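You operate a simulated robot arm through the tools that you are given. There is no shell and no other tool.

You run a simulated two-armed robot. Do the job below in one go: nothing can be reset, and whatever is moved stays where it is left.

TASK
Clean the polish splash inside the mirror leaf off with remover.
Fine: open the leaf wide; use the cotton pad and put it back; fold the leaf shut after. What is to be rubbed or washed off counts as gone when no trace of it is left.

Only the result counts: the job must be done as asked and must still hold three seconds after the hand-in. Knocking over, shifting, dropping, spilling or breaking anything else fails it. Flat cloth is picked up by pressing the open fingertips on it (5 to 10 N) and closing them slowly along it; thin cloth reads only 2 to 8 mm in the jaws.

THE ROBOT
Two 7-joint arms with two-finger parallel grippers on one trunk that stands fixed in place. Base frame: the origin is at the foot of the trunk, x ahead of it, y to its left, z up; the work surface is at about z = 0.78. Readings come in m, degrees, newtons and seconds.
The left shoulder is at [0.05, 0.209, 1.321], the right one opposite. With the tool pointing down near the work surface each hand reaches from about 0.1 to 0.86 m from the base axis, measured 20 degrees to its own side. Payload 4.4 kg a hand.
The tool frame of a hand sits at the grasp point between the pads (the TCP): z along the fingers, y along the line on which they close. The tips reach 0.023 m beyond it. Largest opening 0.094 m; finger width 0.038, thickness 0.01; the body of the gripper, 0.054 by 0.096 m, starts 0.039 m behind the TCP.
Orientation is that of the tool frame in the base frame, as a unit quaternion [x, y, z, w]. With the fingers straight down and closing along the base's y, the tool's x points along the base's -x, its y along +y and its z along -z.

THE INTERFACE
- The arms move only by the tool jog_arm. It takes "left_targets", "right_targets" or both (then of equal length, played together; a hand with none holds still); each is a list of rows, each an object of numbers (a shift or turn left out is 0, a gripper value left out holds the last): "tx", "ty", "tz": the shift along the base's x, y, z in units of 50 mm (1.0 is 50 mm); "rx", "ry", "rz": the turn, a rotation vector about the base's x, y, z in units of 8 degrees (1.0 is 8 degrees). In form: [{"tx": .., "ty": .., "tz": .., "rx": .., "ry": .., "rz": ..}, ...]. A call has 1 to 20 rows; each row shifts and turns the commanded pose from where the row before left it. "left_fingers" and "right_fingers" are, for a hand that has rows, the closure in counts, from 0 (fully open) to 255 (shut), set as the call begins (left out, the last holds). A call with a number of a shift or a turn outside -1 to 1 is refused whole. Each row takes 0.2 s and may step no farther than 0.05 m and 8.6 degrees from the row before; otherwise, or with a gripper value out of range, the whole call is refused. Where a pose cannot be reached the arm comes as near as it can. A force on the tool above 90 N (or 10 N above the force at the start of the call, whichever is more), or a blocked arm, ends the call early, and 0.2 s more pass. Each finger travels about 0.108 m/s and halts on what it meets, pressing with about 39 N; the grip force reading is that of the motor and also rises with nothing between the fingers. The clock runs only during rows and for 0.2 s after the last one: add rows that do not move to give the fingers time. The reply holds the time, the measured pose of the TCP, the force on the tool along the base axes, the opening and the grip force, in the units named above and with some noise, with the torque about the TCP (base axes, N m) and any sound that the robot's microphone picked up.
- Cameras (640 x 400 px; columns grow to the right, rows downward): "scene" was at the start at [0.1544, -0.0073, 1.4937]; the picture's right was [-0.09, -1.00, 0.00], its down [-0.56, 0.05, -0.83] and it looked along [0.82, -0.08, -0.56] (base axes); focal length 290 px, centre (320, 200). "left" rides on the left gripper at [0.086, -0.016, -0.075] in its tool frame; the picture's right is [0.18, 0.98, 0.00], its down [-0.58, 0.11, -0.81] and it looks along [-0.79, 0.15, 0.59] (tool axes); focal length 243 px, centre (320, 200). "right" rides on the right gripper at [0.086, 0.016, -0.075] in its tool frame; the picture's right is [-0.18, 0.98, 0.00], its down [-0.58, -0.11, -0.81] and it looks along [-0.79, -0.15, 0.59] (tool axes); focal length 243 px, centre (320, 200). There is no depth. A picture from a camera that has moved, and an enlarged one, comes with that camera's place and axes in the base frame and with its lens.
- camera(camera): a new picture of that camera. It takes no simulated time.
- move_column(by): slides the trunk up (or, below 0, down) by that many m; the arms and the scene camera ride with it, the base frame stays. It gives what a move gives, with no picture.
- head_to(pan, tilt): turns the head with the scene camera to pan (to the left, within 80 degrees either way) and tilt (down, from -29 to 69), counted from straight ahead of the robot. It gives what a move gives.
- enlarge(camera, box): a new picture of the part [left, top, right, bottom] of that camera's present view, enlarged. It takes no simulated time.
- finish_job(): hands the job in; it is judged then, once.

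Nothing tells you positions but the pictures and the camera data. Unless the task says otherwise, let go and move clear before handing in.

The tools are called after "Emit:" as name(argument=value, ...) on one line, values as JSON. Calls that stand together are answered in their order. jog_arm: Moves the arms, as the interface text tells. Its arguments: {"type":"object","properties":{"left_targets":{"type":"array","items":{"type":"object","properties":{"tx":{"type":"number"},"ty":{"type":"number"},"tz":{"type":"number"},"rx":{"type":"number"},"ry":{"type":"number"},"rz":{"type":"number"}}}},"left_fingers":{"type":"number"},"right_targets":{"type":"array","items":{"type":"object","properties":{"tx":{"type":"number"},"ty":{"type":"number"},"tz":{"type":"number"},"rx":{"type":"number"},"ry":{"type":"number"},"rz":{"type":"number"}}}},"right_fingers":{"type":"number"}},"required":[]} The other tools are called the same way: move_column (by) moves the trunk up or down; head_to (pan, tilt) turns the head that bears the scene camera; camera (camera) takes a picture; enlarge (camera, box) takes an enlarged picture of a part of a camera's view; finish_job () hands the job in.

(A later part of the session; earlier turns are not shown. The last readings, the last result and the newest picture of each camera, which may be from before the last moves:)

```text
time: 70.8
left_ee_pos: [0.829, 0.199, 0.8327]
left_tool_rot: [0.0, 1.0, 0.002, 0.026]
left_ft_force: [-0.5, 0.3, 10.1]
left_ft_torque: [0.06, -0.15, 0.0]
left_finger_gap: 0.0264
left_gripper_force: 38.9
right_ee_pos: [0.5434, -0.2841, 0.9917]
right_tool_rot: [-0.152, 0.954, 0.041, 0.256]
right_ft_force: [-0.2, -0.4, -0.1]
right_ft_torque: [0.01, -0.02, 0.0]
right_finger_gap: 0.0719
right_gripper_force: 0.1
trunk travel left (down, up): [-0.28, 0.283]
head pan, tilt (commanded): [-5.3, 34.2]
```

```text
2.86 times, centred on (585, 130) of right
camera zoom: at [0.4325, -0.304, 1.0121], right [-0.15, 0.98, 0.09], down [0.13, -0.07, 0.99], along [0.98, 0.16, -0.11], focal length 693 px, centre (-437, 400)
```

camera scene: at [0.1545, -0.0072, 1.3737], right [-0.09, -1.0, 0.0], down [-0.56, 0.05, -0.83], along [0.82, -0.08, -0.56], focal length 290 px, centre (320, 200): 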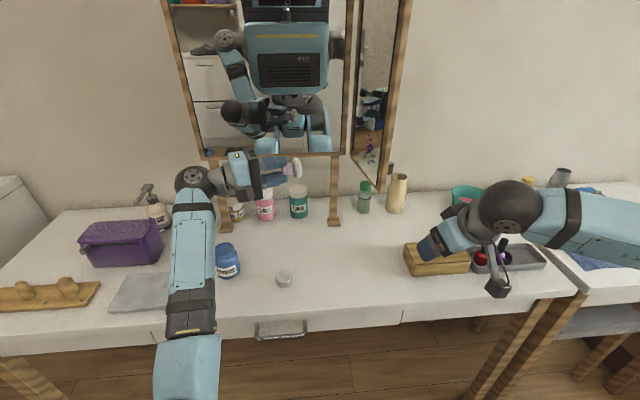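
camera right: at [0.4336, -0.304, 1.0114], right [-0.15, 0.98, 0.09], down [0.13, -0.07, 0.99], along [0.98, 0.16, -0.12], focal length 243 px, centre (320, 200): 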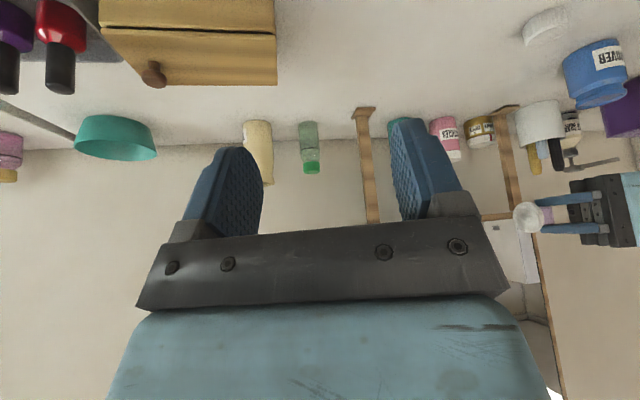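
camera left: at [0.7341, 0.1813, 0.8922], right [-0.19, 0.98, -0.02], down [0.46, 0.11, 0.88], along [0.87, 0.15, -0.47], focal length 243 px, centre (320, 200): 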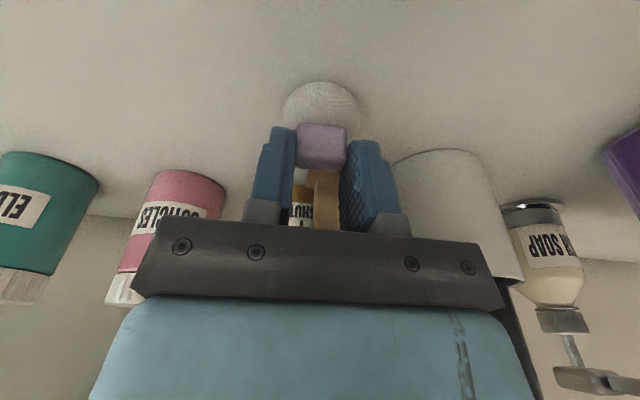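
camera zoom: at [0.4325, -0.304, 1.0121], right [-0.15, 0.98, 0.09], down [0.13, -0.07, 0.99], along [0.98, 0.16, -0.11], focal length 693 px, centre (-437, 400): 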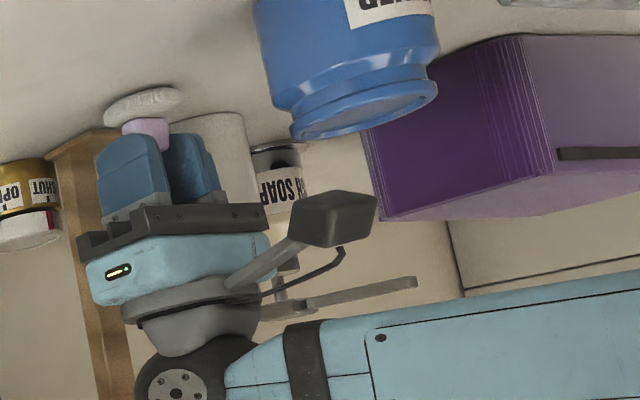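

Now the far edge touches first, so level is in between; I'll set the tilt halfway and lower onto the table again.

Emit:
jog_arm(left_targets=[{"tz": 0.08}, {"ry": -0.35, "tx": 0.03}, {}])

Emit:
jog_arm(left_targets=[{"tz": -0.05}, {"tz": -0.02}, {}])

```text
time: 71.6
left_ee_pos: [0.8297, 0.1998, 0.8344]
left_tool_rot: [-0.001, 0.999, 0.002, 0.049]
left_ft_force: [0.0, 0.0, -0.3]
left_ft_torque: [0.04, 0.02, 0.02]
left_finger_gap: 0.0263
left_gripper_force: 38.9
right_ee_pos: [0.5453, -0.2829, 0.9906]
right_tool_rot: [-0.151, 0.954, 0.04, 0.255]
right_ft_force: [0.4, 0.5, -0.6]
right_ft_torque: [0.01, -0.05, 0.03]
right_finger_gap: 0.072
right_gripper_force: 0.1
trunk travel left (down, up): [-0.28, 0.283]
head pan, tilt (commanded): [-5.3, 34.2]
```

```text
time: 72.4
left_ee_pos: [0.8297, 0.1983, 0.8317]
left_tool_rot: [-0.001, 0.999, 0.001, 0.05]
left_ft_force: [1.4, 1.1, 4.4]
left_ft_torque: [0.05, -0.19, 0.04]
left_finger_gap: 0.0263
left_gripper_force: 39.0
right_ee_pos: [0.5443, -0.2847, 0.9915]
right_tool_rot: [-0.152, 0.954, 0.041, 0.256]
right_ft_force: [0.0, -0.2, -0.8]
right_ft_torque: [-0.03, -0.02, 0.02]
right_finger_gap: 0.0719
right_gripper_force: 0.0
trunk travel left (down, up): [-0.28, 0.283]
head pan, tilt (commanded): [-5.3, 34.2]
```

It touches the table nearly level with 4 N. Releasing the puff.

Emit:
jog_arm(left_targets=[{}, {}, {}], left_fingers=120)

Emit:
camera(camera="left")

```text
time: 73.2
left_ee_pos: [0.831, 0.1985, 0.8297]
left_tool_rot: [-0.002, 0.999, 0.001, 0.049]
left_ft_force: [-0.1, -0.4, 0.4]
left_ft_torque: [0.03, 0.0, -0.03]
left_finger_gap: 0.0497
left_gripper_force: 0.1
right_ee_pos: [0.546, -0.2838, 0.9901]
right_tool_rot: [-0.151, 0.954, 0.041, 0.256]
right_ft_force: [0.5, 0.4, 0.0]
right_ft_torque: [0.0, 0.01, -0.01]
right_finger_gap: 0.0722
right_gripper_force: 0.1
trunk travel left (down, up): [-0.28, 0.283]
head pan, tilt (commanded): [-5.3, 34.2]
```

```text
taken
camera left: at [0.7363, 0.1807, 0.8956], right [-0.19, 0.98, -0.01], down [0.5, 0.11, 0.86], along [0.85, 0.15, -0.51], focal length 243 px, centre (320, 200)
```

left: 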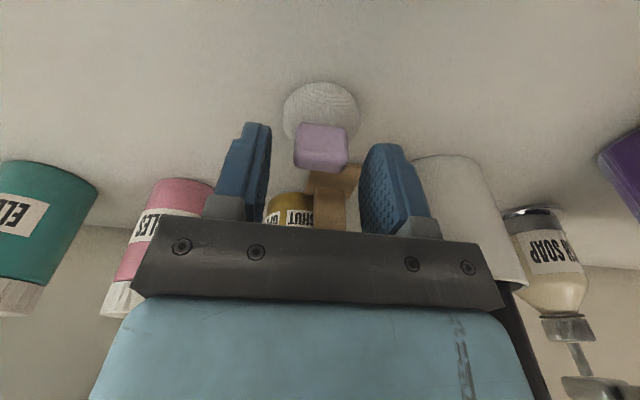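

Released. Now I'll rise straight up, move back, and compare the puff's place with the original view.

Emit:
jog_arm(left_targets=[{"tz": 0.5}, {"tz": 0.7}, {"tz": 0.7, "tx": -0.2}, {"tx": -0.6, "tz": 0.3}, {"tx": -0.7, "ty": 0.2, "tz": 0.3}, {"tx": -0.7, "ty": 0.3, "tz": 0.2}, {}])

Emit:
camera(camera="scene")

Emit:
enlarge(camera="scene", box=[200, 215, 300, 290])

Emit:
camera(camera="left")

```text
time: 74.8
left_ee_pos: [0.7204, 0.2214, 0.965]
left_tool_rot: [-0.001, 0.999, 0.002, 0.048]
left_ft_force: [1.0, -0.5, -0.4]
left_ft_torque: [-0.02, -0.02, 0.01]
left_finger_gap: 0.0495
left_gripper_force: 0.0
right_ee_pos: [0.546, -0.2847, 0.9902]
right_tool_rot: [-0.152, 0.954, 0.041, 0.255]
right_ft_force: [0.4, 0.2, 0.0]
right_ft_torque: [0.02, 0.02, 0.0]
right_finger_gap: 0.0719
right_gripper_force: 0.1
trunk travel left (down, up): [-0.28, 0.283]
head pan, tilt (commanded): [-5.3, 34.2]
```

```text
taken
camera scene: at [0.1548, -0.0086, 1.3736], right [-0.09, -1.0, 0.0], down [-0.56, 0.05, -0.83], along [0.82, -0.08, -0.56], focal length 290 px, centre (320, 200)
```

scene: 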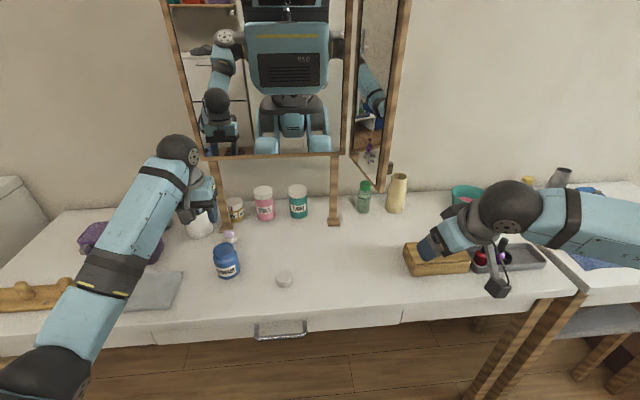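

```text
5.33 times, centred on (250, 252) of scene
camera zoom: at [0.1548, -0.0086, 1.3736], right [-0.09, -1.0, 0.0], down [-0.56, 0.05, -0.83], along [0.82, -0.08, -0.56], focal length 1549 px, centre (693, -80)
```

zoom: 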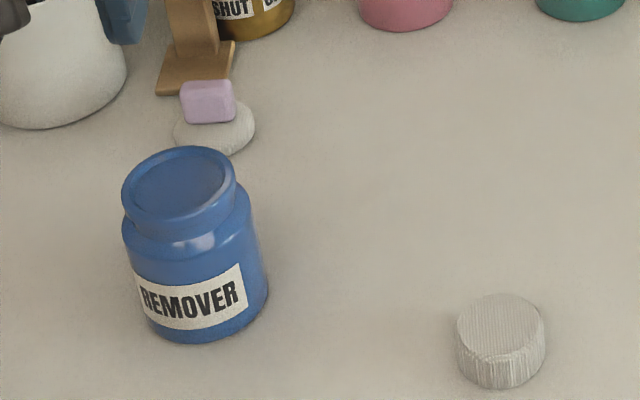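

```text
taken
camera left: at [0.6271, 0.2035, 1.0303], right [-0.19, 0.98, -0.01], down [0.5, 0.11, 0.86], along [0.85, 0.15, -0.51], focal length 243 px, centre (320, 200)
```

left: 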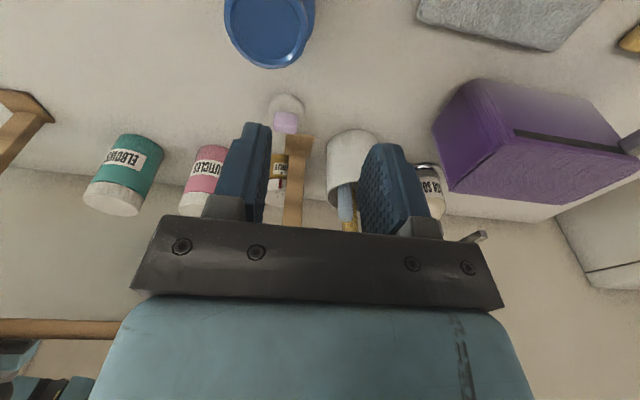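

Emit:
enlarge(camera="left", box=[245, 75, 335, 155])

Emit:
enlarge(camera="scene", box=[215, 222, 245, 250])

```text
5.00 times, centred on (290, 115) of left
camera zoom: at [0.6271, 0.2035, 1.0303], right [-0.19, 0.98, -0.01], down [0.5, 0.11, 0.86], along [0.85, 0.15, -0.51], focal length 1213 px, centre (470, 625)
```

zoom: 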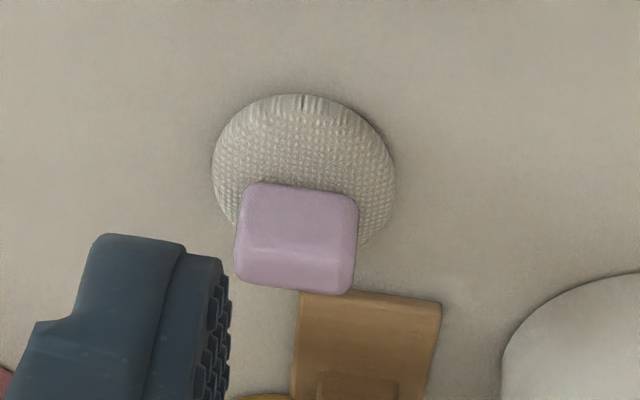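

```text
14.29 times, centred on (230, 236) of scene
camera zoom: at [0.1548, -0.0086, 1.3736], right [-0.09, -1.0, 0.0], down [-0.56, 0.05, -0.83], along [0.82, -0.08, -0.56], focal length 4148 px, centre (1606, -314)
```

zoom: 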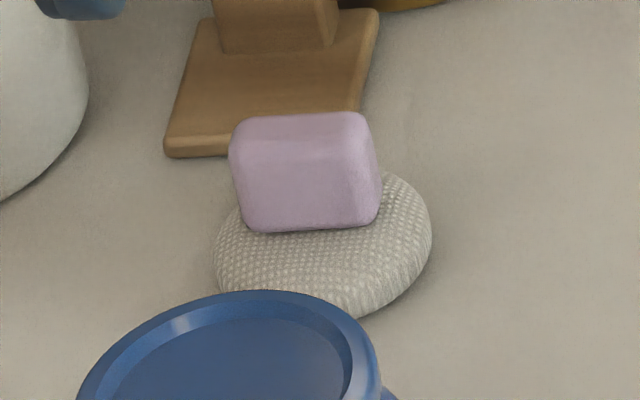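

The puff is back within about 3 mm of where it stood. Now I'll bring the left hand, tool straight down, in front of the real cotton pad near [0.667, 0.037].

Emit:
jog_arm(left_targets=[{"tx": -0.333, "ty": -0.614, "tz": -0.05, "ry": 0.115}, {"tx": -0.333, "ty": -0.614, "tz": -0.1, "ry": 0.115}, {"tx": -0.333, "ty": -0.614, "tz": -0.1, "ry": 0.115}, {"tx": -0.333, "ty": -0.614, "tz": -0.15, "ry": 0.115}, {"tx": -0.333, "ty": -0.614, "tz": -0.15, "ry": 0.115}, {"tx": -0.333, "ty": -0.614, "tz": -0.15, "ry": 0.115}, {}], left_fingers=0)

Emit:
camera(camera="left")

Emit:
camera(camera="scene")

```text
time: 76.4
left_ee_pos: [0.6194, 0.0381, 0.931]
left_tool_rot: [-0.002, 1.0, 0.002, 0.001]
left_ft_force: [1.3, 0.2, -0.3]
left_ft_torque: [-0.01, 0.03, 0.0]
left_finger_gap: 0.0941
left_gripper_force: 0.0
right_ee_pos: [0.545, -0.283, 0.9915]
right_tool_rot: [-0.151, 0.954, 0.04, 0.256]
right_ft_force: [-0.5, 0.4, -0.4]
right_ft_torque: [0.01, 0.0, 0.03]
right_finger_gap: 0.0718
right_gripper_force: 0.0
trunk travel left (down, up): [-0.28, 0.283]
head pan, tilt (commanded): [-5.3, 34.2]
```

```text
taken
camera left: at [0.5331, 0.021, 1.0048], right [-0.19, 0.98, 0.0], down [0.58, 0.11, 0.81], along [0.79, 0.15, -0.59], focal length 243 px, centre (320, 200)
```

left: 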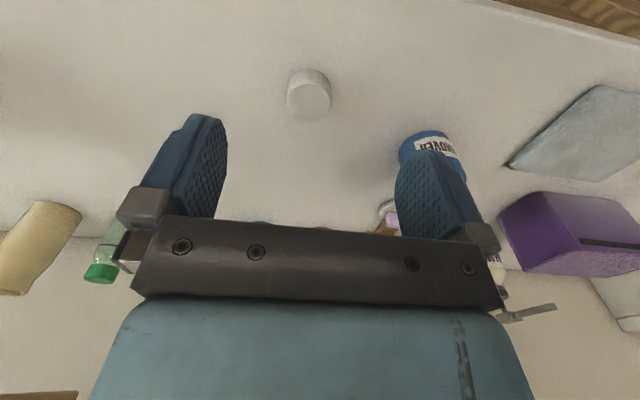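

```text
taken
camera scene: at [0.1544, -0.007, 1.3737], right [-0.09, -1.0, 0.0], down [-0.56, 0.05, -0.83], along [0.82, -0.08, -0.56], focal length 290 px, centre (320, 200)
```

scene: 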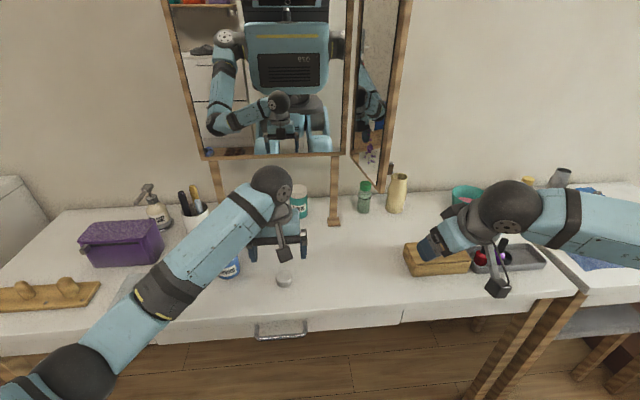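

Emit:
enlarge(camera="left", box=[270, 55, 350, 130])

```text
5.33 times, centred on (310, 92) of left
camera zoom: at [0.5331, 0.021, 1.0048], right [-0.19, 0.98, 0.0], down [0.58, 0.11, 0.81], along [0.79, 0.15, -0.59], focal length 1294 px, centre (373, 773)
```

zoom: 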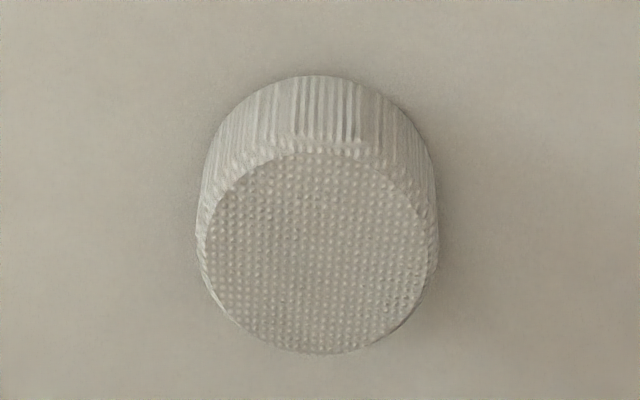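

The cotton pad is about 43 mm wide and 19 mm high, centred at about [0.665, 0.036] with its top near z 0.794. I'll come down over it with open fingers so they take its upper 13 mm.

Emit:
jog_arm(left_targets=[{"tx": 0.304, "ty": -0.015, "tz": -0.47}, {"tx": 0.304, "ty": -0.015, "tz": -0.47}, {"tx": 0.304, "ty": -0.015, "tz": -0.47}, {"tz": -0.4}, {"tz": -0.4}, {}])

Emit:
camera(camera="left")

```text
time: 77.8
left_ee_pos: [0.6649, 0.0384, 0.8186]
left_tool_rot: [0.0, 1.0, 0.002, 0.001]
left_ft_force: [0.6, 0.2, -0.7]
left_ft_torque: [0.0, 0.02, -0.04]
left_finger_gap: 0.0938
left_gripper_force: 0.1
right_ee_pos: [0.544, -0.2835, 0.9894]
right_tool_rot: [-0.151, 0.954, 0.04, 0.256]
right_ft_force: [-0.4, -1.5, 0.0]
right_ft_torque: [0.02, 0.0, -0.04]
right_finger_gap: 0.0717
right_gripper_force: 0.0
trunk travel left (down, up): [-0.28, 0.283]
head pan, tilt (commanded): [-5.3, 34.2]
```

```text
taken
camera left: at [0.5783, 0.0194, 0.8921], right [-0.19, 0.98, 0.0], down [0.58, 0.11, 0.81], along [0.79, 0.15, -0.59], focal length 243 px, centre (320, 200)
```

left: 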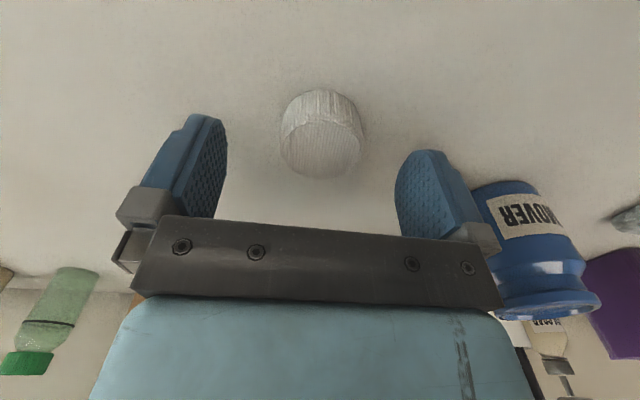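

Emit:
jog_arm(left_targets=[{"tx": 0.02, "ty": -0.03, "tz": -0.15}, {"tz": -0.14}, {}])

Emit:
jog_arm(left_targets=[{}, {}, {}, {}], left_fingers=255)

Emit:
camera(camera="left")

```text
time: 78.6
left_ee_pos: [0.6675, 0.0364, 0.8045]
left_tool_rot: [-0.002, 1.0, 0.002, 0.001]
left_ft_force: [-0.2, 0.7, -0.4]
left_ft_torque: [0.02, 0.03, 0.0]
left_finger_gap: 0.0938
left_gripper_force: 0.0
right_ee_pos: [0.5453, -0.2841, 0.9901]
right_tool_rot: [-0.151, 0.954, 0.041, 0.255]
right_ft_force: [-0.6, 0.6, -0.2]
right_ft_torque: [0.01, -0.03, 0.0]
right_finger_gap: 0.0721
right_gripper_force: 0.1
trunk travel left (down, up): [-0.28, 0.283]
head pan, tilt (commanded): [-5.3, 34.2]
```

```text
time: 79.6
left_ee_pos: [0.6662, 0.0374, 0.8051]
left_tool_rot: [-0.002, 1.0, 0.002, 0.002]
left_ft_force: [-0.3, -0.2, 0.4]
left_ft_torque: [-0.03, 0.01, -0.01]
left_finger_gap: 0.037
left_gripper_force: 39.1
right_ee_pos: [0.5445, -0.2843, 0.9908]
right_tool_rot: [-0.151, 0.954, 0.04, 0.255]
right_ft_force: [0.1, -0.8, 0.0]
right_ft_torque: [0.01, 0.02, 0.0]
right_finger_gap: 0.0722
right_gripper_force: 0.0
trunk travel left (down, up): [-0.28, 0.283]
head pan, tilt (commanded): [-5.3, 34.2]
```

```text
taken
camera left: at [0.5796, 0.0182, 0.8786], right [-0.19, 0.98, 0.0], down [0.58, 0.11, 0.81], along [0.79, 0.15, -0.59], focal length 243 px, centre (320, 200)
```

left: 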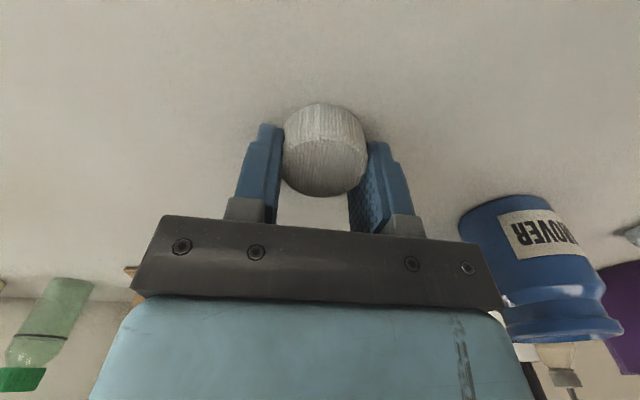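

The cotton pad is held (37 mm). Lifting it and carrying it above the remover jar.

Emit:
jog_arm(left_targets=[{"tz": 0.4}, {"tz": 0.7}, {"tz": 0.8}, {"tz": 0.7}, {"tx": 0.22, "ty": 0.74}, {"tx": 0.22, "ty": 0.74}, {"tx": 0.22, "ty": 0.74}, {"tx": 0.22, "ty": 0.74}, {}])

Emit:
enlarge(camera="scene", box=[185, 200, 275, 290])

Emit:
enlarge(camera="right", box=[540, 20, 640, 160])

Emit:
camera(camera="left")

```text
time: 81.6
left_ee_pos: [0.71, 0.1838, 0.9379]
left_tool_rot: [-0.001, 1.0, 0.002, 0.0]
left_ft_force: [1.2, 0.2, -0.2]
left_ft_torque: [0.01, -0.01, 0.03]
left_finger_gap: 0.0368
left_gripper_force: 39.3
right_ee_pos: [0.545, -0.2839, 0.9923]
right_tool_rot: [-0.151, 0.954, 0.041, 0.256]
right_ft_force: [0.4, 0.0, 0.8]
right_ft_torque: [0.0, 0.02, -0.01]
right_finger_gap: 0.072
right_gripper_force: 0.2
trunk travel left (down, up): [-0.28, 0.283]
head pan, tilt (commanded): [-5.3, 34.2]
```

```text
4.44 times, centred on (230, 245) of scene
camera zoom: at [0.1544, -0.0076, 1.3737], right [-0.09, -1.0, 0.0], down [-0.56, 0.05, -0.83], along [0.82, -0.08, -0.56], focal length 1290 px, centre (720, 0)
```

zoom: 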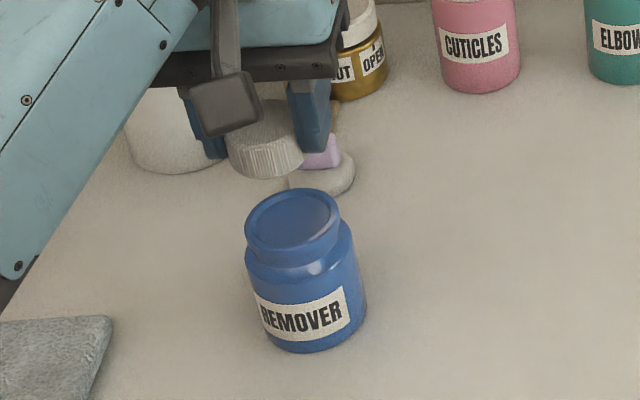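

```text
2.86 times, centred on (590, 90) of right
camera zoom: at [0.4336, -0.304, 1.0114], right [-0.15, 0.98, 0.09], down [0.13, -0.07, 0.99], along [0.98, 0.16, -0.12], focal length 693 px, centre (-451, 514)
```

zoom: 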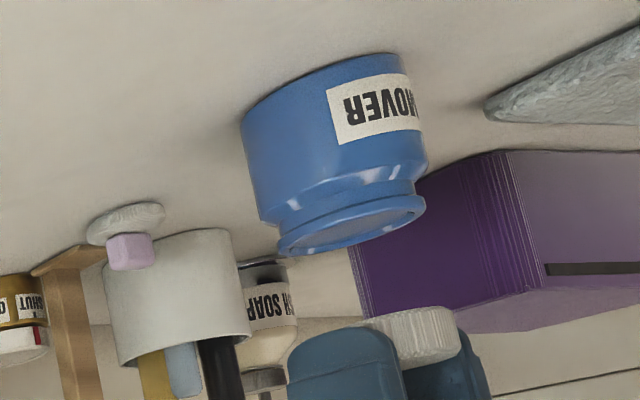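

```text
taken
camera left: at [0.6233, 0.1658, 1.0112], right [-0.19, 0.98, 0.0], down [0.58, 0.11, 0.81], along [0.79, 0.15, -0.59], focal length 243 px, centre (320, 200)
```

left: 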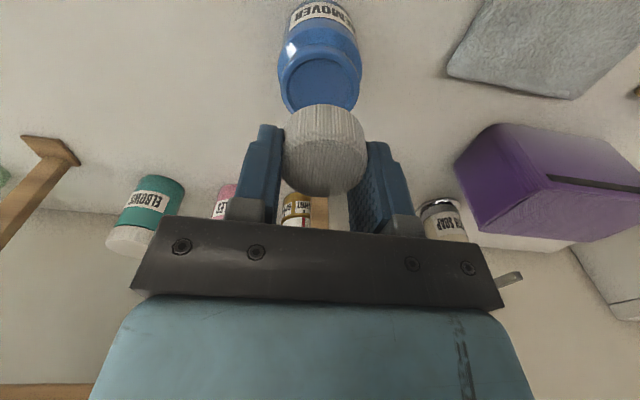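

The pad is over the mouth, level. Lowering to just above the rim, then gently into contact.

Emit:
jog_arm(left_targets=[{"tz": -0.35}, {"tz": -0.3}, {"tz": -0.1}, {}])

Emit:
jog_arm(left_targets=[{"tz": -0.08}, {"tz": -0.04}, {}])

Emit:
enlarge(camera="scene", box=[205, 225, 255, 275])

Emit:
enlarge(camera="right", box=[550, 30, 640, 140])

```text
time: 82.6
left_ee_pos: [0.7107, 0.1849, 0.8986]
left_tool_rot: [-0.002, 1.0, 0.002, 0.002]
left_ft_force: [0.2, -0.4, -0.4]
left_ft_torque: [-0.02, 0.0, -0.04]
left_finger_gap: 0.0368
left_gripper_force: 39.4
right_ee_pos: [0.5443, -0.2834, 0.9912]
right_tool_rot: [-0.151, 0.954, 0.041, 0.256]
right_ft_force: [0.6, -0.1, 0.0]
right_ft_torque: [0.01, -0.01, -0.04]
right_finger_gap: 0.0718
right_gripper_force: 0.1
trunk travel left (down, up): [-0.28, 0.283]
head pan, tilt (commanded): [-5.3, 34.2]
```

```text
time: 83.4
left_ee_pos: [0.7111, 0.1835, 0.8922]
left_tool_rot: [-0.002, 1.0, 0.002, 0.0]
left_ft_force: [-0.3, 0.0, -0.2]
left_ft_torque: [0.0, -0.01, 0.02]
left_finger_gap: 0.0369
left_gripper_force: 38.9
right_ee_pos: [0.5459, -0.2828, 0.9914]
right_tool_rot: [-0.151, 0.954, 0.041, 0.256]
right_ft_force: [0.7, -1.2, 1.0]
right_ft_torque: [0.01, -0.01, -0.05]
right_finger_gap: 0.0719
right_gripper_force: 0.0
trunk travel left (down, up): [-0.28, 0.283]
head pan, tilt (commanded): [-5.3, 34.2]
```

```text
8.00 times, centred on (230, 250) of scene
camera zoom: at [0.1544, -0.0073, 1.3737], right [-0.09, -1.0, 0.0], down [-0.56, 0.05, -0.83], along [0.82, -0.08, -0.56], focal length 2323 px, centre (1040, -200)
```

zoom: 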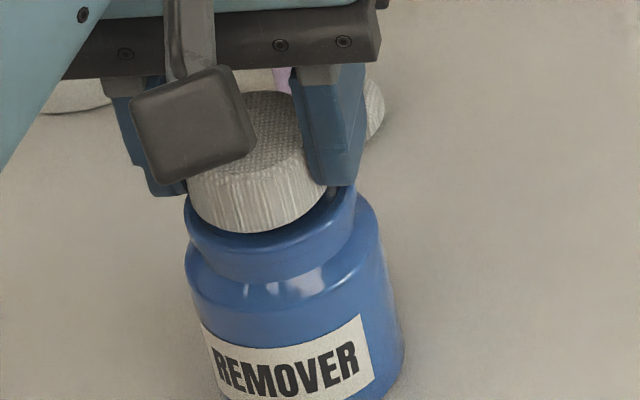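

```text
3.64 times, centred on (595, 85) of right
camera zoom: at [0.4336, -0.3038, 1.0115], right [-0.15, 0.98, 0.09], down [0.13, -0.07, 0.99], along [0.98, 0.16, -0.12], focal length 882 px, centre (-680, 618)
```

zoom: 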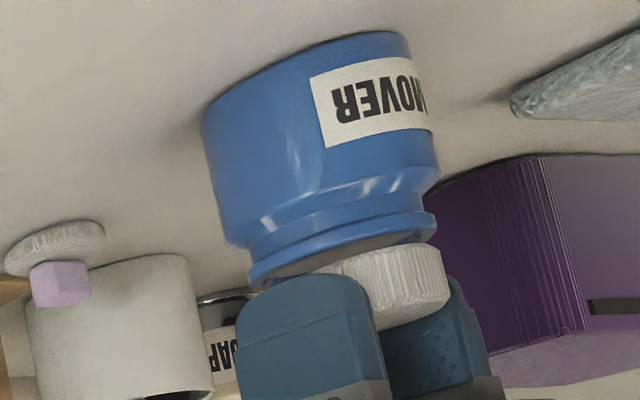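

Emit:
enlarge(camera="right", box=[585, 80, 640, 125])

Emit:
enlarge(camera="left", box=[250, 20, 400, 220])

```text
8.89 times, centred on (612, 102) of right
camera zoom: at [0.4336, -0.3038, 1.0115], right [-0.15, 0.98, 0.09], down [0.13, -0.07, 0.99], along [0.98, 0.16, -0.12], focal length 2157 px, centre (-2280, 1067)
```

zoom: 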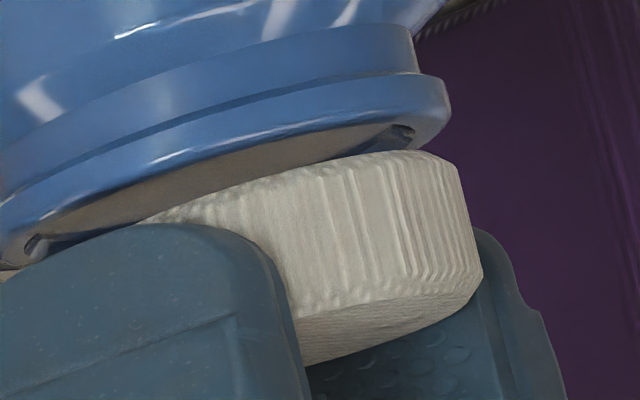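

```text
2.00 times, centred on (325, 120) of left
camera zoom: at [0.624, 0.1655, 0.9663], right [-0.19, 0.98, 0.0], down [0.58, 0.11, 0.81], along [0.79, 0.15, -0.59], focal length 485 px, centre (310, 360)
```

zoom: 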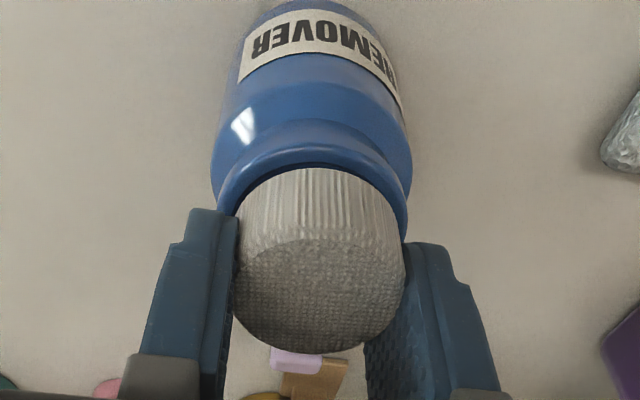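

The pad sticks out only about 2 mm past the fingertips, too little to reach the remover without the fingers hitting the rim. I'll set it back on its spot and re-grip it higher.

Emit:
jog_arm(left_targets=[{"tz": 0.45}, {"tz": 0.45}, {"tx": -0.22, "ty": -0.73}, {"tx": -0.22, "ty": -0.73}, {"tx": -0.22, "ty": -0.73}, {"tx": -0.22, "ty": -0.73}, {"tz": -0.8}, {"tz": -0.8}, {"tz": -0.6}, {}])

```text
time: 85.6
left_ee_pos: [0.6648, 0.0362, 0.8289]
left_tool_rot: [-0.002, 1.0, 0.003, 0.001]
left_ft_force: [-0.6, 0.1, -0.1]
left_ft_torque: [-0.04, -0.03, 0.01]
left_finger_gap: 0.0366
left_gripper_force: 39.1
right_ee_pos: [0.5442, -0.284, 0.9908]
right_tool_rot: [-0.152, 0.954, 0.041, 0.256]
right_ft_force: [-0.4, 0.8, 0.0]
right_ft_torque: [0.0, -0.02, -0.04]
right_finger_gap: 0.0715
right_gripper_force: 0.0
trunk travel left (down, up): [-0.28, 0.283]
head pan, tilt (commanded): [-5.3, 34.2]
```

Emit:
jog_arm(left_targets=[{"tx": 0.03, "ty": 0.02, "tz": -0.25}, {"tz": -0.15}, {"tz": -0.08}, {}])

```text
time: 86.6
left_ee_pos: [0.668, 0.0376, 0.8049]
left_tool_rot: [-0.002, 1.0, 0.002, 0.001]
left_ft_force: [0.9, -1.1, 10.7]
left_ft_torque: [-0.13, 0.04, -0.03]
left_finger_gap: 0.0365
left_gripper_force: 39.0
right_ee_pos: [0.544, -0.2843, 0.9922]
right_tool_rot: [-0.151, 0.954, 0.041, 0.257]
right_ft_force: [0.5, -0.3, 0.2]
right_ft_torque: [0.01, -0.01, -0.01]
right_finger_gap: 0.0718
right_gripper_force: 0.0
trunk travel left (down, up): [-0.28, 0.283]
head pan, tilt (commanded): [-5.3, 34.2]
```

Emit:
jog_arm(left_targets=[{}, {}, {}], left_fingers=100)

Emit:
jog_arm(left_targets=[{"tz": 0.1, "tx": -0.03}, {"tz": 0.05, "tx": -0.03}, {}])

Emit:
enlarge(camera="left", box=[230, 70, 410, 240])

```text
time: 87.4
left_ee_pos: [0.6664, 0.0381, 0.8032]
left_tool_rot: [-0.001, 1.0, 0.003, 0.0]
left_ft_force: [0.3, 2.8, 2.4]
left_ft_torque: [-0.06, 0.08, -0.09]
left_finger_gap: 0.0557
left_gripper_force: 0.0
right_ee_pos: [0.5445, -0.2832, 0.9903]
right_tool_rot: [-0.151, 0.954, 0.04, 0.256]
right_ft_force: [-0.1, -0.7, -0.4]
right_ft_torque: [0.04, -0.01, -0.02]
right_finger_gap: 0.072
right_gripper_force: 0.1
trunk travel left (down, up): [-0.28, 0.283]
head pan, tilt (commanded): [-5.3, 34.2]
```

```text
time: 88.2
left_ee_pos: [0.6635, 0.0385, 0.8119]
left_tool_rot: [-0.003, 1.0, 0.002, 0.001]
left_ft_force: [-0.4, 0.1, -1.6]
left_ft_torque: [-0.01, 0.0, 0.01]
left_finger_gap: 0.0571
left_gripper_force: 0.0
right_ee_pos: [0.5447, -0.2843, 0.9917]
right_tool_rot: [-0.151, 0.954, 0.041, 0.256]
right_ft_force: [0.1, 0.1, 0.0]
right_ft_torque: [-0.01, 0.01, -0.02]
right_finger_gap: 0.0719
right_gripper_force: 0.0
trunk travel left (down, up): [-0.28, 0.283]
head pan, tilt (commanded): [-5.3, 34.2]
```

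```text
2.35 times, centred on (320, 155) of left
camera zoom: at [0.5778, 0.0205, 0.885], right [-0.19, 0.98, 0.0], down [0.58, 0.11, 0.81], along [0.79, 0.15, -0.59], focal length 571 px, centre (320, 306)
```

zoom: 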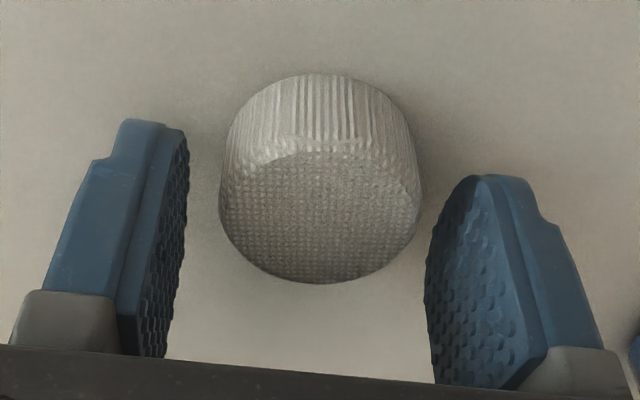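

Emit:
jog_arm(left_targets=[{"tz": -0.03}, {}, {}, {}, {}], left_fingers=255)

Emit:
enlarge(camera="left", box=[230, 70, 410, 240])

Emit:
enlarge(camera="scene", box=[260, 240, 320, 300])

```text
time: 89.4
left_ee_pos: [0.6649, 0.039, 0.8113]
left_tool_rot: [-0.002, 1.0, 0.002, 0.002]
left_ft_force: [0.6, -0.3, 8.8]
left_ft_torque: [-0.01, 0.0, -0.03]
left_finger_gap: 0.0364
left_gripper_force: 39.4
right_ee_pos: [0.5444, -0.2846, 0.9907]
right_tool_rot: [-0.151, 0.954, 0.04, 0.257]
right_ft_force: [-0.4, 0.7, 0.7]
right_ft_torque: [-0.01, 0.04, 0.01]
right_finger_gap: 0.0717
right_gripper_force: 0.0
trunk travel left (down, up): [-0.28, 0.283]
head pan, tilt (commanded): [-5.3, 34.2]
```

```text
2.35 times, centred on (320, 155) of left
camera zoom: at [0.5775, 0.0204, 0.8841], right [-0.19, 0.98, 0.0], down [0.58, 0.11, 0.81], along [0.79, 0.15, -0.59], focal length 571 px, centre (320, 306)
```

zoom: 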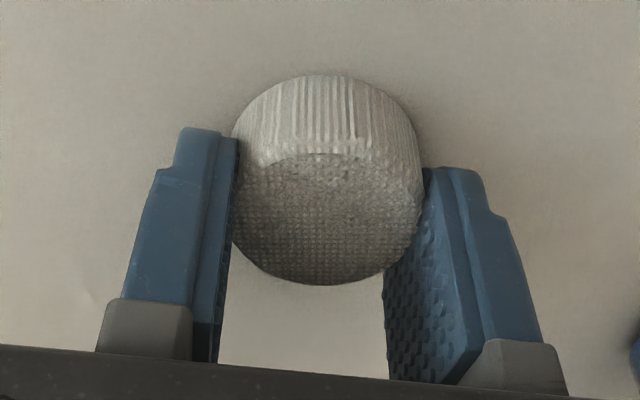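

```text
6.67 times, centred on (290, 270) of scene
camera zoom: at [0.1535, -0.0074, 1.3739], right [-0.09, -1.0, 0.0], down [-0.56, 0.05, -0.83], along [0.82, -0.08, -0.56], focal length 1936 px, centre (520, -267)
```

zoom: 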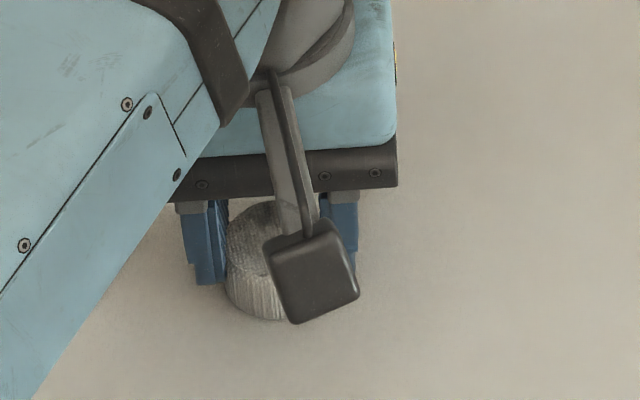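

Re-gripped with about 7-8 mm of pad showing. Back to the jar.

Emit:
jog_arm(left_targets=[{"tz": 0.4}, {"tz": 0.7}, {"tz": 0.8}, {"tz": 0.7}, {"tx": 0.233, "ty": 0.73}, {"tx": 0.233, "ty": 0.73}, {"tx": 0.233, "ty": 0.73}, {"tx": 0.233, "ty": 0.73}, {"tz": -0.4}, {"tz": -0.3}, {}])

Emit:
enlarge(camera="right", box=[560, 60, 640, 130])

Emit:
enlarge(camera="left", box=[250, 20, 400, 220])

Emit:
enlarge(camera="scene", box=[205, 225, 255, 275])

```text
time: 91.8
left_ee_pos: [0.7129, 0.1829, 0.9025]
left_tool_rot: [-0.001, 1.0, 0.002, 0.001]
left_ft_force: [-0.2, -0.1, 0.0]
left_ft_torque: [0.02, -0.02, 0.01]
left_finger_gap: 0.0374
left_gripper_force: 38.9
right_ee_pos: [0.5452, -0.283, 0.9909]
right_tool_rot: [-0.151, 0.954, 0.041, 0.256]
right_ft_force: [0.0, -0.1, 0.2]
right_ft_torque: [0.02, -0.01, 0.0]
right_finger_gap: 0.0717
right_gripper_force: 0.1
trunk travel left (down, up): [-0.28, 0.283]
head pan, tilt (commanded): [-5.3, 34.2]
```

```text
5.71 times, centred on (600, 95) of right
camera zoom: at [0.4335, -0.3039, 1.0114], right [-0.15, 0.98, 0.09], down [0.13, -0.07, 0.99], along [0.98, 0.16, -0.12], focal length 1386 px, centre (-1280, 800)
```

zoom: 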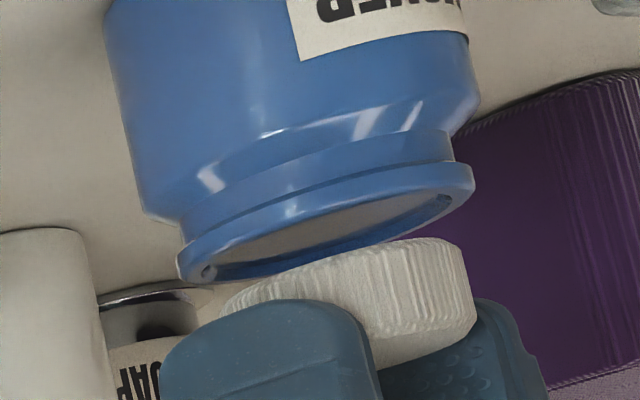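

```text
2.00 times, centred on (325, 120) of left
camera zoom: at [0.6254, 0.1654, 0.9766], right [-0.19, 0.98, 0.0], down [0.58, 0.11, 0.81], along [0.79, 0.15, -0.59], focal length 485 px, centre (310, 360)
```

zoom: 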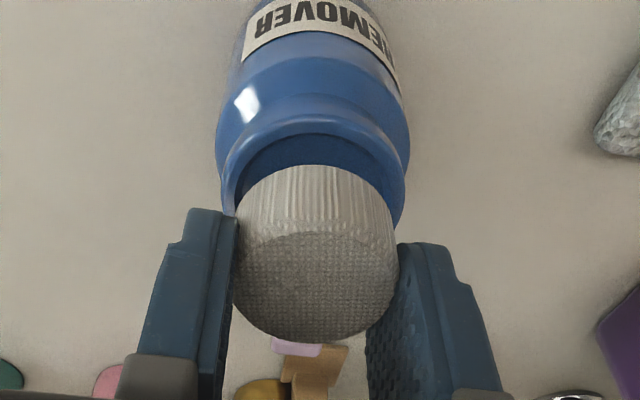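

```text
8.00 times, centred on (230, 250) of scene
camera zoom: at [0.1543, -0.0075, 1.3737], right [-0.09, -1.0, 0.0], down [-0.56, 0.05, -0.83], along [0.82, -0.08, -0.56], focal length 2323 px, centre (1040, -200)
```

zoom: 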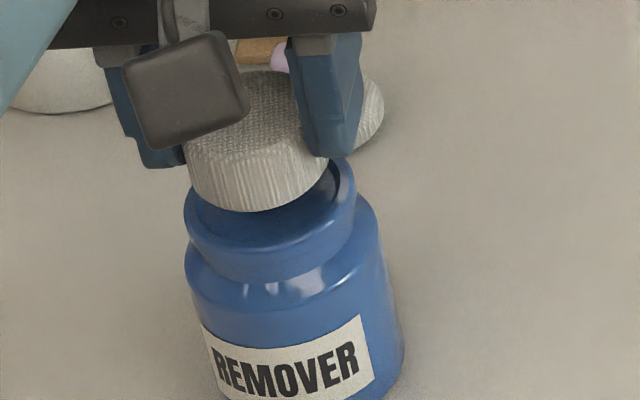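

Alignment is good to within 2 mm. Lowering in small steps to reach the remover.

Emit:
jog_arm(left_targets=[{"tx": 0.03, "ty": 0.04, "tz": -0.12}, {"tz": -0.12}, {}])

Emit:
jog_arm(left_targets=[{"tz": -0.05}, {}])

Emit:
jog_arm(left_targets=[{"tz": -0.04}, {}])

```text
time: 92.6
left_ee_pos: [0.7146, 0.1849, 0.8924]
left_tool_rot: [-0.002, 1.0, 0.001, 0.001]
left_ft_force: [-0.1, -0.4, 1.8]
left_ft_torque: [0.0, -0.01, 0.01]
left_finger_gap: 0.0375
left_gripper_force: 38.9
right_ee_pos: [0.5451, -0.2841, 0.9913]
right_tool_rot: [-0.15, 0.954, 0.039, 0.256]
right_ft_force: [0.2, -0.6, 0.1]
right_ft_torque: [0.0, 0.01, 0.0]
right_finger_gap: 0.072
right_gripper_force: 0.1
trunk travel left (down, up): [-0.28, 0.283]
head pan, tilt (commanded): [-5.3, 34.2]
```

```text
time: 93.2
left_ee_pos: [0.7143, 0.1852, 0.8915]
left_tool_rot: [-0.002, 1.0, 0.001, 0.001]
left_ft_force: [2.7, 1.6, 10.7]
left_ft_torque: [-0.06, -0.01, -0.02]
left_finger_gap: 0.0372
left_gripper_force: 38.7
right_ee_pos: [0.5445, -0.2836, 0.9928]
right_tool_rot: [-0.151, 0.954, 0.04, 0.256]
right_ft_force: [0.1, 0.4, 0.7]
right_ft_torque: [-0.02, 0.05, -0.04]
right_finger_gap: 0.0719
right_gripper_force: 0.1
trunk travel left (down, up): [-0.28, 0.283]
head pan, tilt (commanded): [-5.3, 34.2]
```

```text
time: 93.8
left_ee_pos: [0.7127, 0.1857, 0.8924]
left_tool_rot: [-0.001, 1.0, 0.002, 0.004]
left_ft_force: [5.0, 0.3, 24.2]
left_ft_torque: [-0.05, 0.01, 0.01]
left_finger_gap: 0.0377
left_gripper_force: 39.0
right_ee_pos: [0.5428, -0.2846, 0.9912]
right_tool_rot: [-0.151, 0.954, 0.041, 0.257]
right_ft_force: [0.2, 0.7, -0.2]
right_ft_torque: [-0.02, -0.01, -0.01]
right_finger_gap: 0.072
right_gripper_force: 0.0
trunk travel left (down, up): [-0.28, 0.283]
head pan, tilt (commanded): [-5.3, 34.2]
```

Contact at about z 0.861, the same surface as before. I'll ease the force a little, hold for a moment, and look at the pad for wetness.

Emit:
jog_arm(left_targets=[{"tz": 0.04}, {}, {}, {}, {}])

Emit:
enlarge(camera="scene", box=[205, 225, 255, 275])

Emit:
enlarge(camera="right", box=[560, 60, 640, 130])

Emit:
enlarge(camera="left", box=[250, 20, 400, 220])

```text
time: 95.0
left_ee_pos: [0.7126, 0.1858, 0.8915]
left_tool_rot: [-0.001, 1.0, 0.002, 0.001]
left_ft_force: [-0.3, -0.6, 14.9]
left_ft_torque: [0.0, 0.1, 0.02]
left_finger_gap: 0.0374
left_gripper_force: 39.5
right_ee_pos: [0.5436, -0.2844, 0.9914]
right_tool_rot: [-0.151, 0.954, 0.04, 0.257]
right_ft_force: [-0.2, -0.5, -0.4]
right_ft_torque: [-0.02, 0.01, 0.0]
right_finger_gap: 0.0718
right_gripper_force: 0.2
trunk travel left (down, up): [-0.28, 0.283]
head pan, tilt (commanded): [-5.3, 34.2]
```

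```text
8.00 times, centred on (230, 250) of scene
camera zoom: at [0.1525, -0.0079, 1.374], right [-0.09, -1.0, 0.0], down [-0.56, 0.05, -0.83], along [0.82, -0.08, -0.56], focal length 2323 px, centre (1040, -200)
```

zoom: 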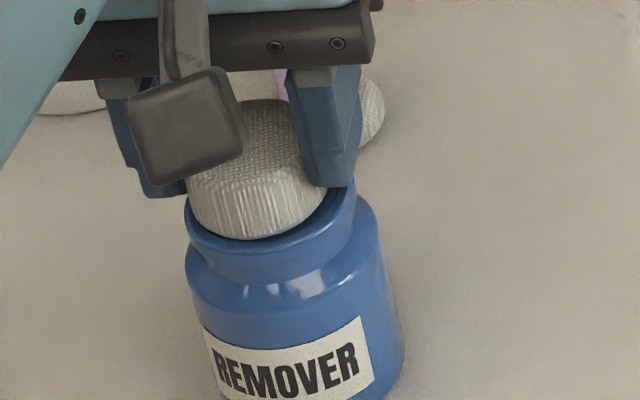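

```text
5.71 times, centred on (600, 95) of right
camera zoom: at [0.4323, -0.3042, 1.0121], right [-0.15, 0.98, 0.09], down [0.13, -0.07, 0.99], along [0.98, 0.16, -0.11], focal length 1386 px, centre (-1280, 800)
```

zoom: 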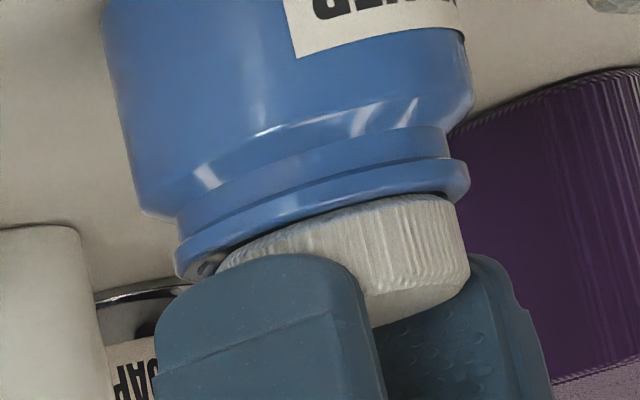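

```text
2.00 times, centred on (325, 120) of left
camera zoom: at [0.6247, 0.1674, 0.9654], right [-0.19, 0.98, 0.0], down [0.58, 0.11, 0.81], along [0.79, 0.15, -0.59], focal length 485 px, centre (310, 360)
```

zoom: 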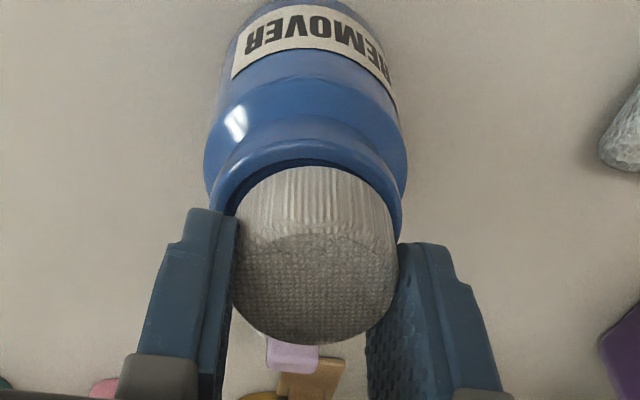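

The pad sits on the remover surface with light force. I'll lift it and bring it to the leaf again in the wiping pose.

Emit:
jog_arm(left_targets=[{"tz": 0.3}, {"tz": 0.6}, {"ty": -0.25, "tz": 0.24, "rx": -0.9375}, {"ty": -0.25, "tz": 0.24, "rx": -0.9375}, {"ty": -0.25, "tz": 0.24, "rx": -0.9375}, {"ty": -0.25, "tz": 0.24, "rx": -0.9375}, {"ty": -0.25, "tz": 0.24, "rx": -0.9375}, {"ty": -0.25, "tz": 0.24, "rx": -0.9375}, {"ty": -0.25, "tz": 0.24, "rx": -0.9375}, {"ty": -0.25, "tz": 0.24, "rx": -0.9375}, {"ty": -0.25, "tz": 0.24, "rx": -0.9375}, {"ty": -0.25, "tz": 0.24, "rx": -0.9375}, {"ty": -0.25, "tz": 0.24, "rx": -0.9375}, {"ty": -0.25, "tz": 0.24, "rx": -0.9375}, {"rz": 0.55}, {"rz": 0.55}, {}])

Emit:
camera(camera="left")

Emit:
camera(camera="scene")

Emit:
enlarge(camera="right", box=[480, 130, 640, 280])

```text
time: 98.6
left_ee_pos: [0.714, 0.0365, 1.0787]
left_tool_rot: [-0.056, 0.706, -0.704, 0.054]
left_ft_force: [-0.3, 0.3, 0.4]
left_ft_torque: [0.01, -0.02, -0.02]
left_finger_gap: 0.0372
left_gripper_force: 39.0
right_ee_pos: [0.5459, -0.2836, 0.9916]
right_tool_rot: [-0.151, 0.954, 0.041, 0.255]
right_ft_force: [0.0, 0.0, -0.7]
right_ft_torque: [-0.04, -0.02, -0.01]
right_finger_gap: 0.0719
right_gripper_force: 0.1
trunk travel left (down, up): [-0.28, 0.283]
head pan, tilt (commanded): [-5.3, 34.2]
```

```text
taken
camera left: at [0.6169, 0.0954, 1.0944], right [-0.19, -0.03, -0.98], down [0.45, 0.89, -0.11], along [0.87, -0.46, -0.15], focal length 243 px, centre (320, 200)
```

left: 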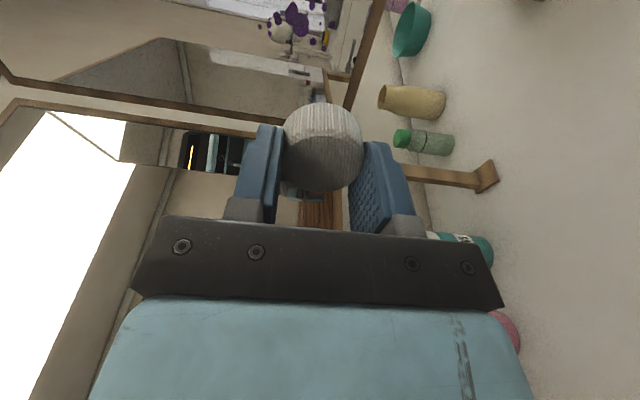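

```text
taken
camera scene: at [0.1545, -0.0072, 1.3737], right [-0.09, -1.0, 0.0], down [-0.56, 0.05, -0.83], along [0.82, -0.08, -0.56], focal length 290 px, centre (320, 200)
```

scene: 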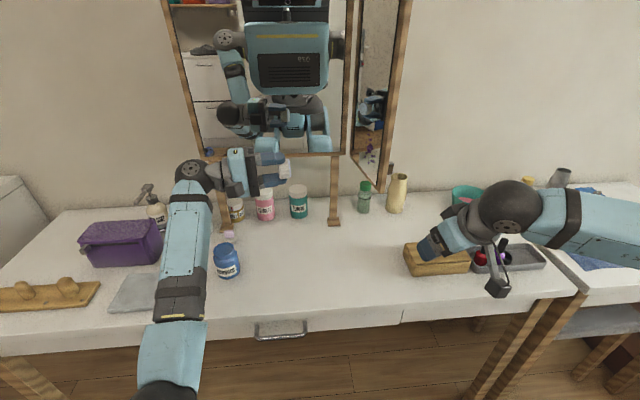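

```text
2.67 times, centred on (560, 205) of right
camera zoom: at [0.4336, -0.3038, 1.0115], right [-0.15, 0.98, 0.09], down [0.13, -0.07, 0.99], along [0.98, 0.16, -0.12], focal length 647 px, centre (-320, 187)
```

zoom: 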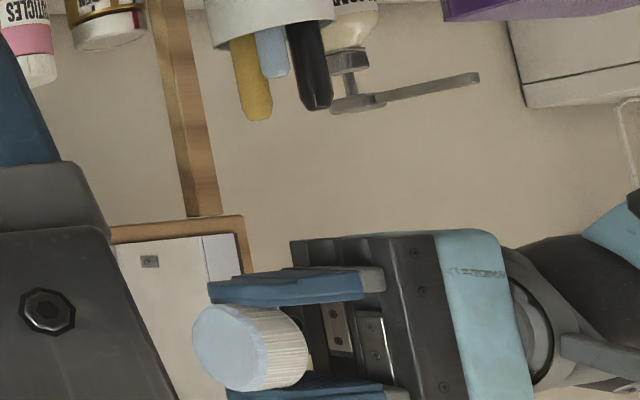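

The right camera shows the pad's face tinted light blue: the real cotton pad is now wet with remover. Moving it in front of the splash.

Emit:
jog_arm(left_targets=[{"tx": 0.123, "ty": -0.618, "tz": 0.084}, {"tx": 0.123, "ty": -0.618, "tz": 0.084}, {"tx": 0.123, "ty": -0.618, "tz": 0.084}, {"tx": 0.123, "ty": -0.618, "tz": 0.084}, {"tx": 0.123, "ty": -0.618, "tz": 0.084}, {"tx": 0.05, "ty": -0.35}, {}])

Emit:
enlarge(camera="scene", box=[320, 110, 400, 200])

Emit:
camera(camera="left")

```text
time: 100.2
left_ee_pos: [0.747, -0.1365, 1.1]
left_tool_rot: [-0.056, 0.706, -0.704, 0.054]
left_ft_force: [0.6, 0.3, -0.8]
left_ft_torque: [0.01, -0.02, 0.01]
left_finger_gap: 0.0377
left_gripper_force: 39.0
right_ee_pos: [0.5445, -0.284, 0.9906]
right_tool_rot: [-0.151, 0.954, 0.04, 0.255]
right_ft_force: [-0.4, 0.1, -0.5]
right_ft_torque: [-0.01, -0.03, 0.02]
right_finger_gap: 0.0718
right_gripper_force: 0.1
trunk travel left (down, up): [-0.28, 0.283]
head pan, tilt (commanded): [-5.3, 34.2]
```

```text
4.44 times, centred on (360, 155) of scene
camera zoom: at [0.1544, -0.0073, 1.3737], right [-0.09, -1.0, 0.0], down [-0.56, 0.05, -0.83], along [0.82, -0.08, -0.56], focal length 1290 px, centre (142, 400)
```

zoom: 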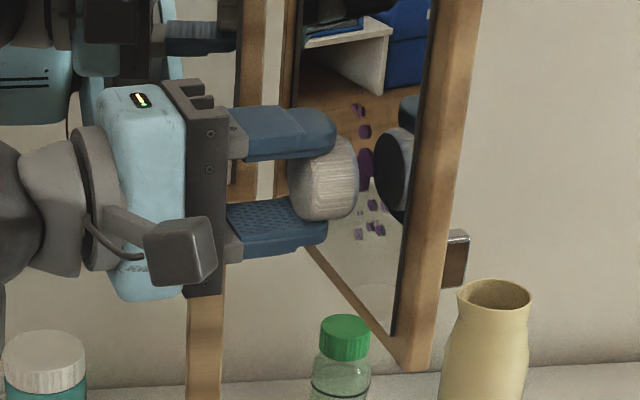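

```text
taken
camera left: at [0.6496, -0.0765, 1.116], right [-0.19, -0.03, -0.98], down [0.45, 0.89, -0.11], along [0.87, -0.46, -0.15], focal length 243 px, centre (320, 200)
```

left: 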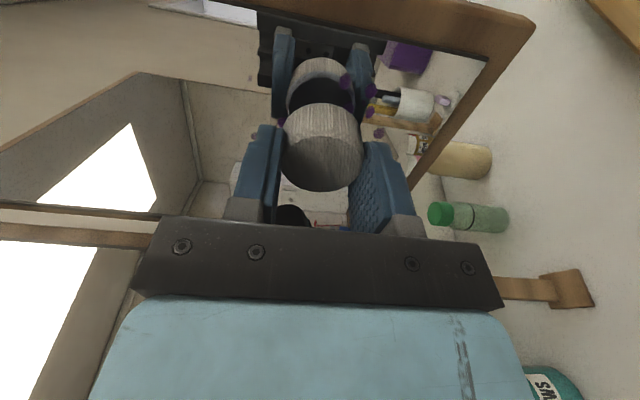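

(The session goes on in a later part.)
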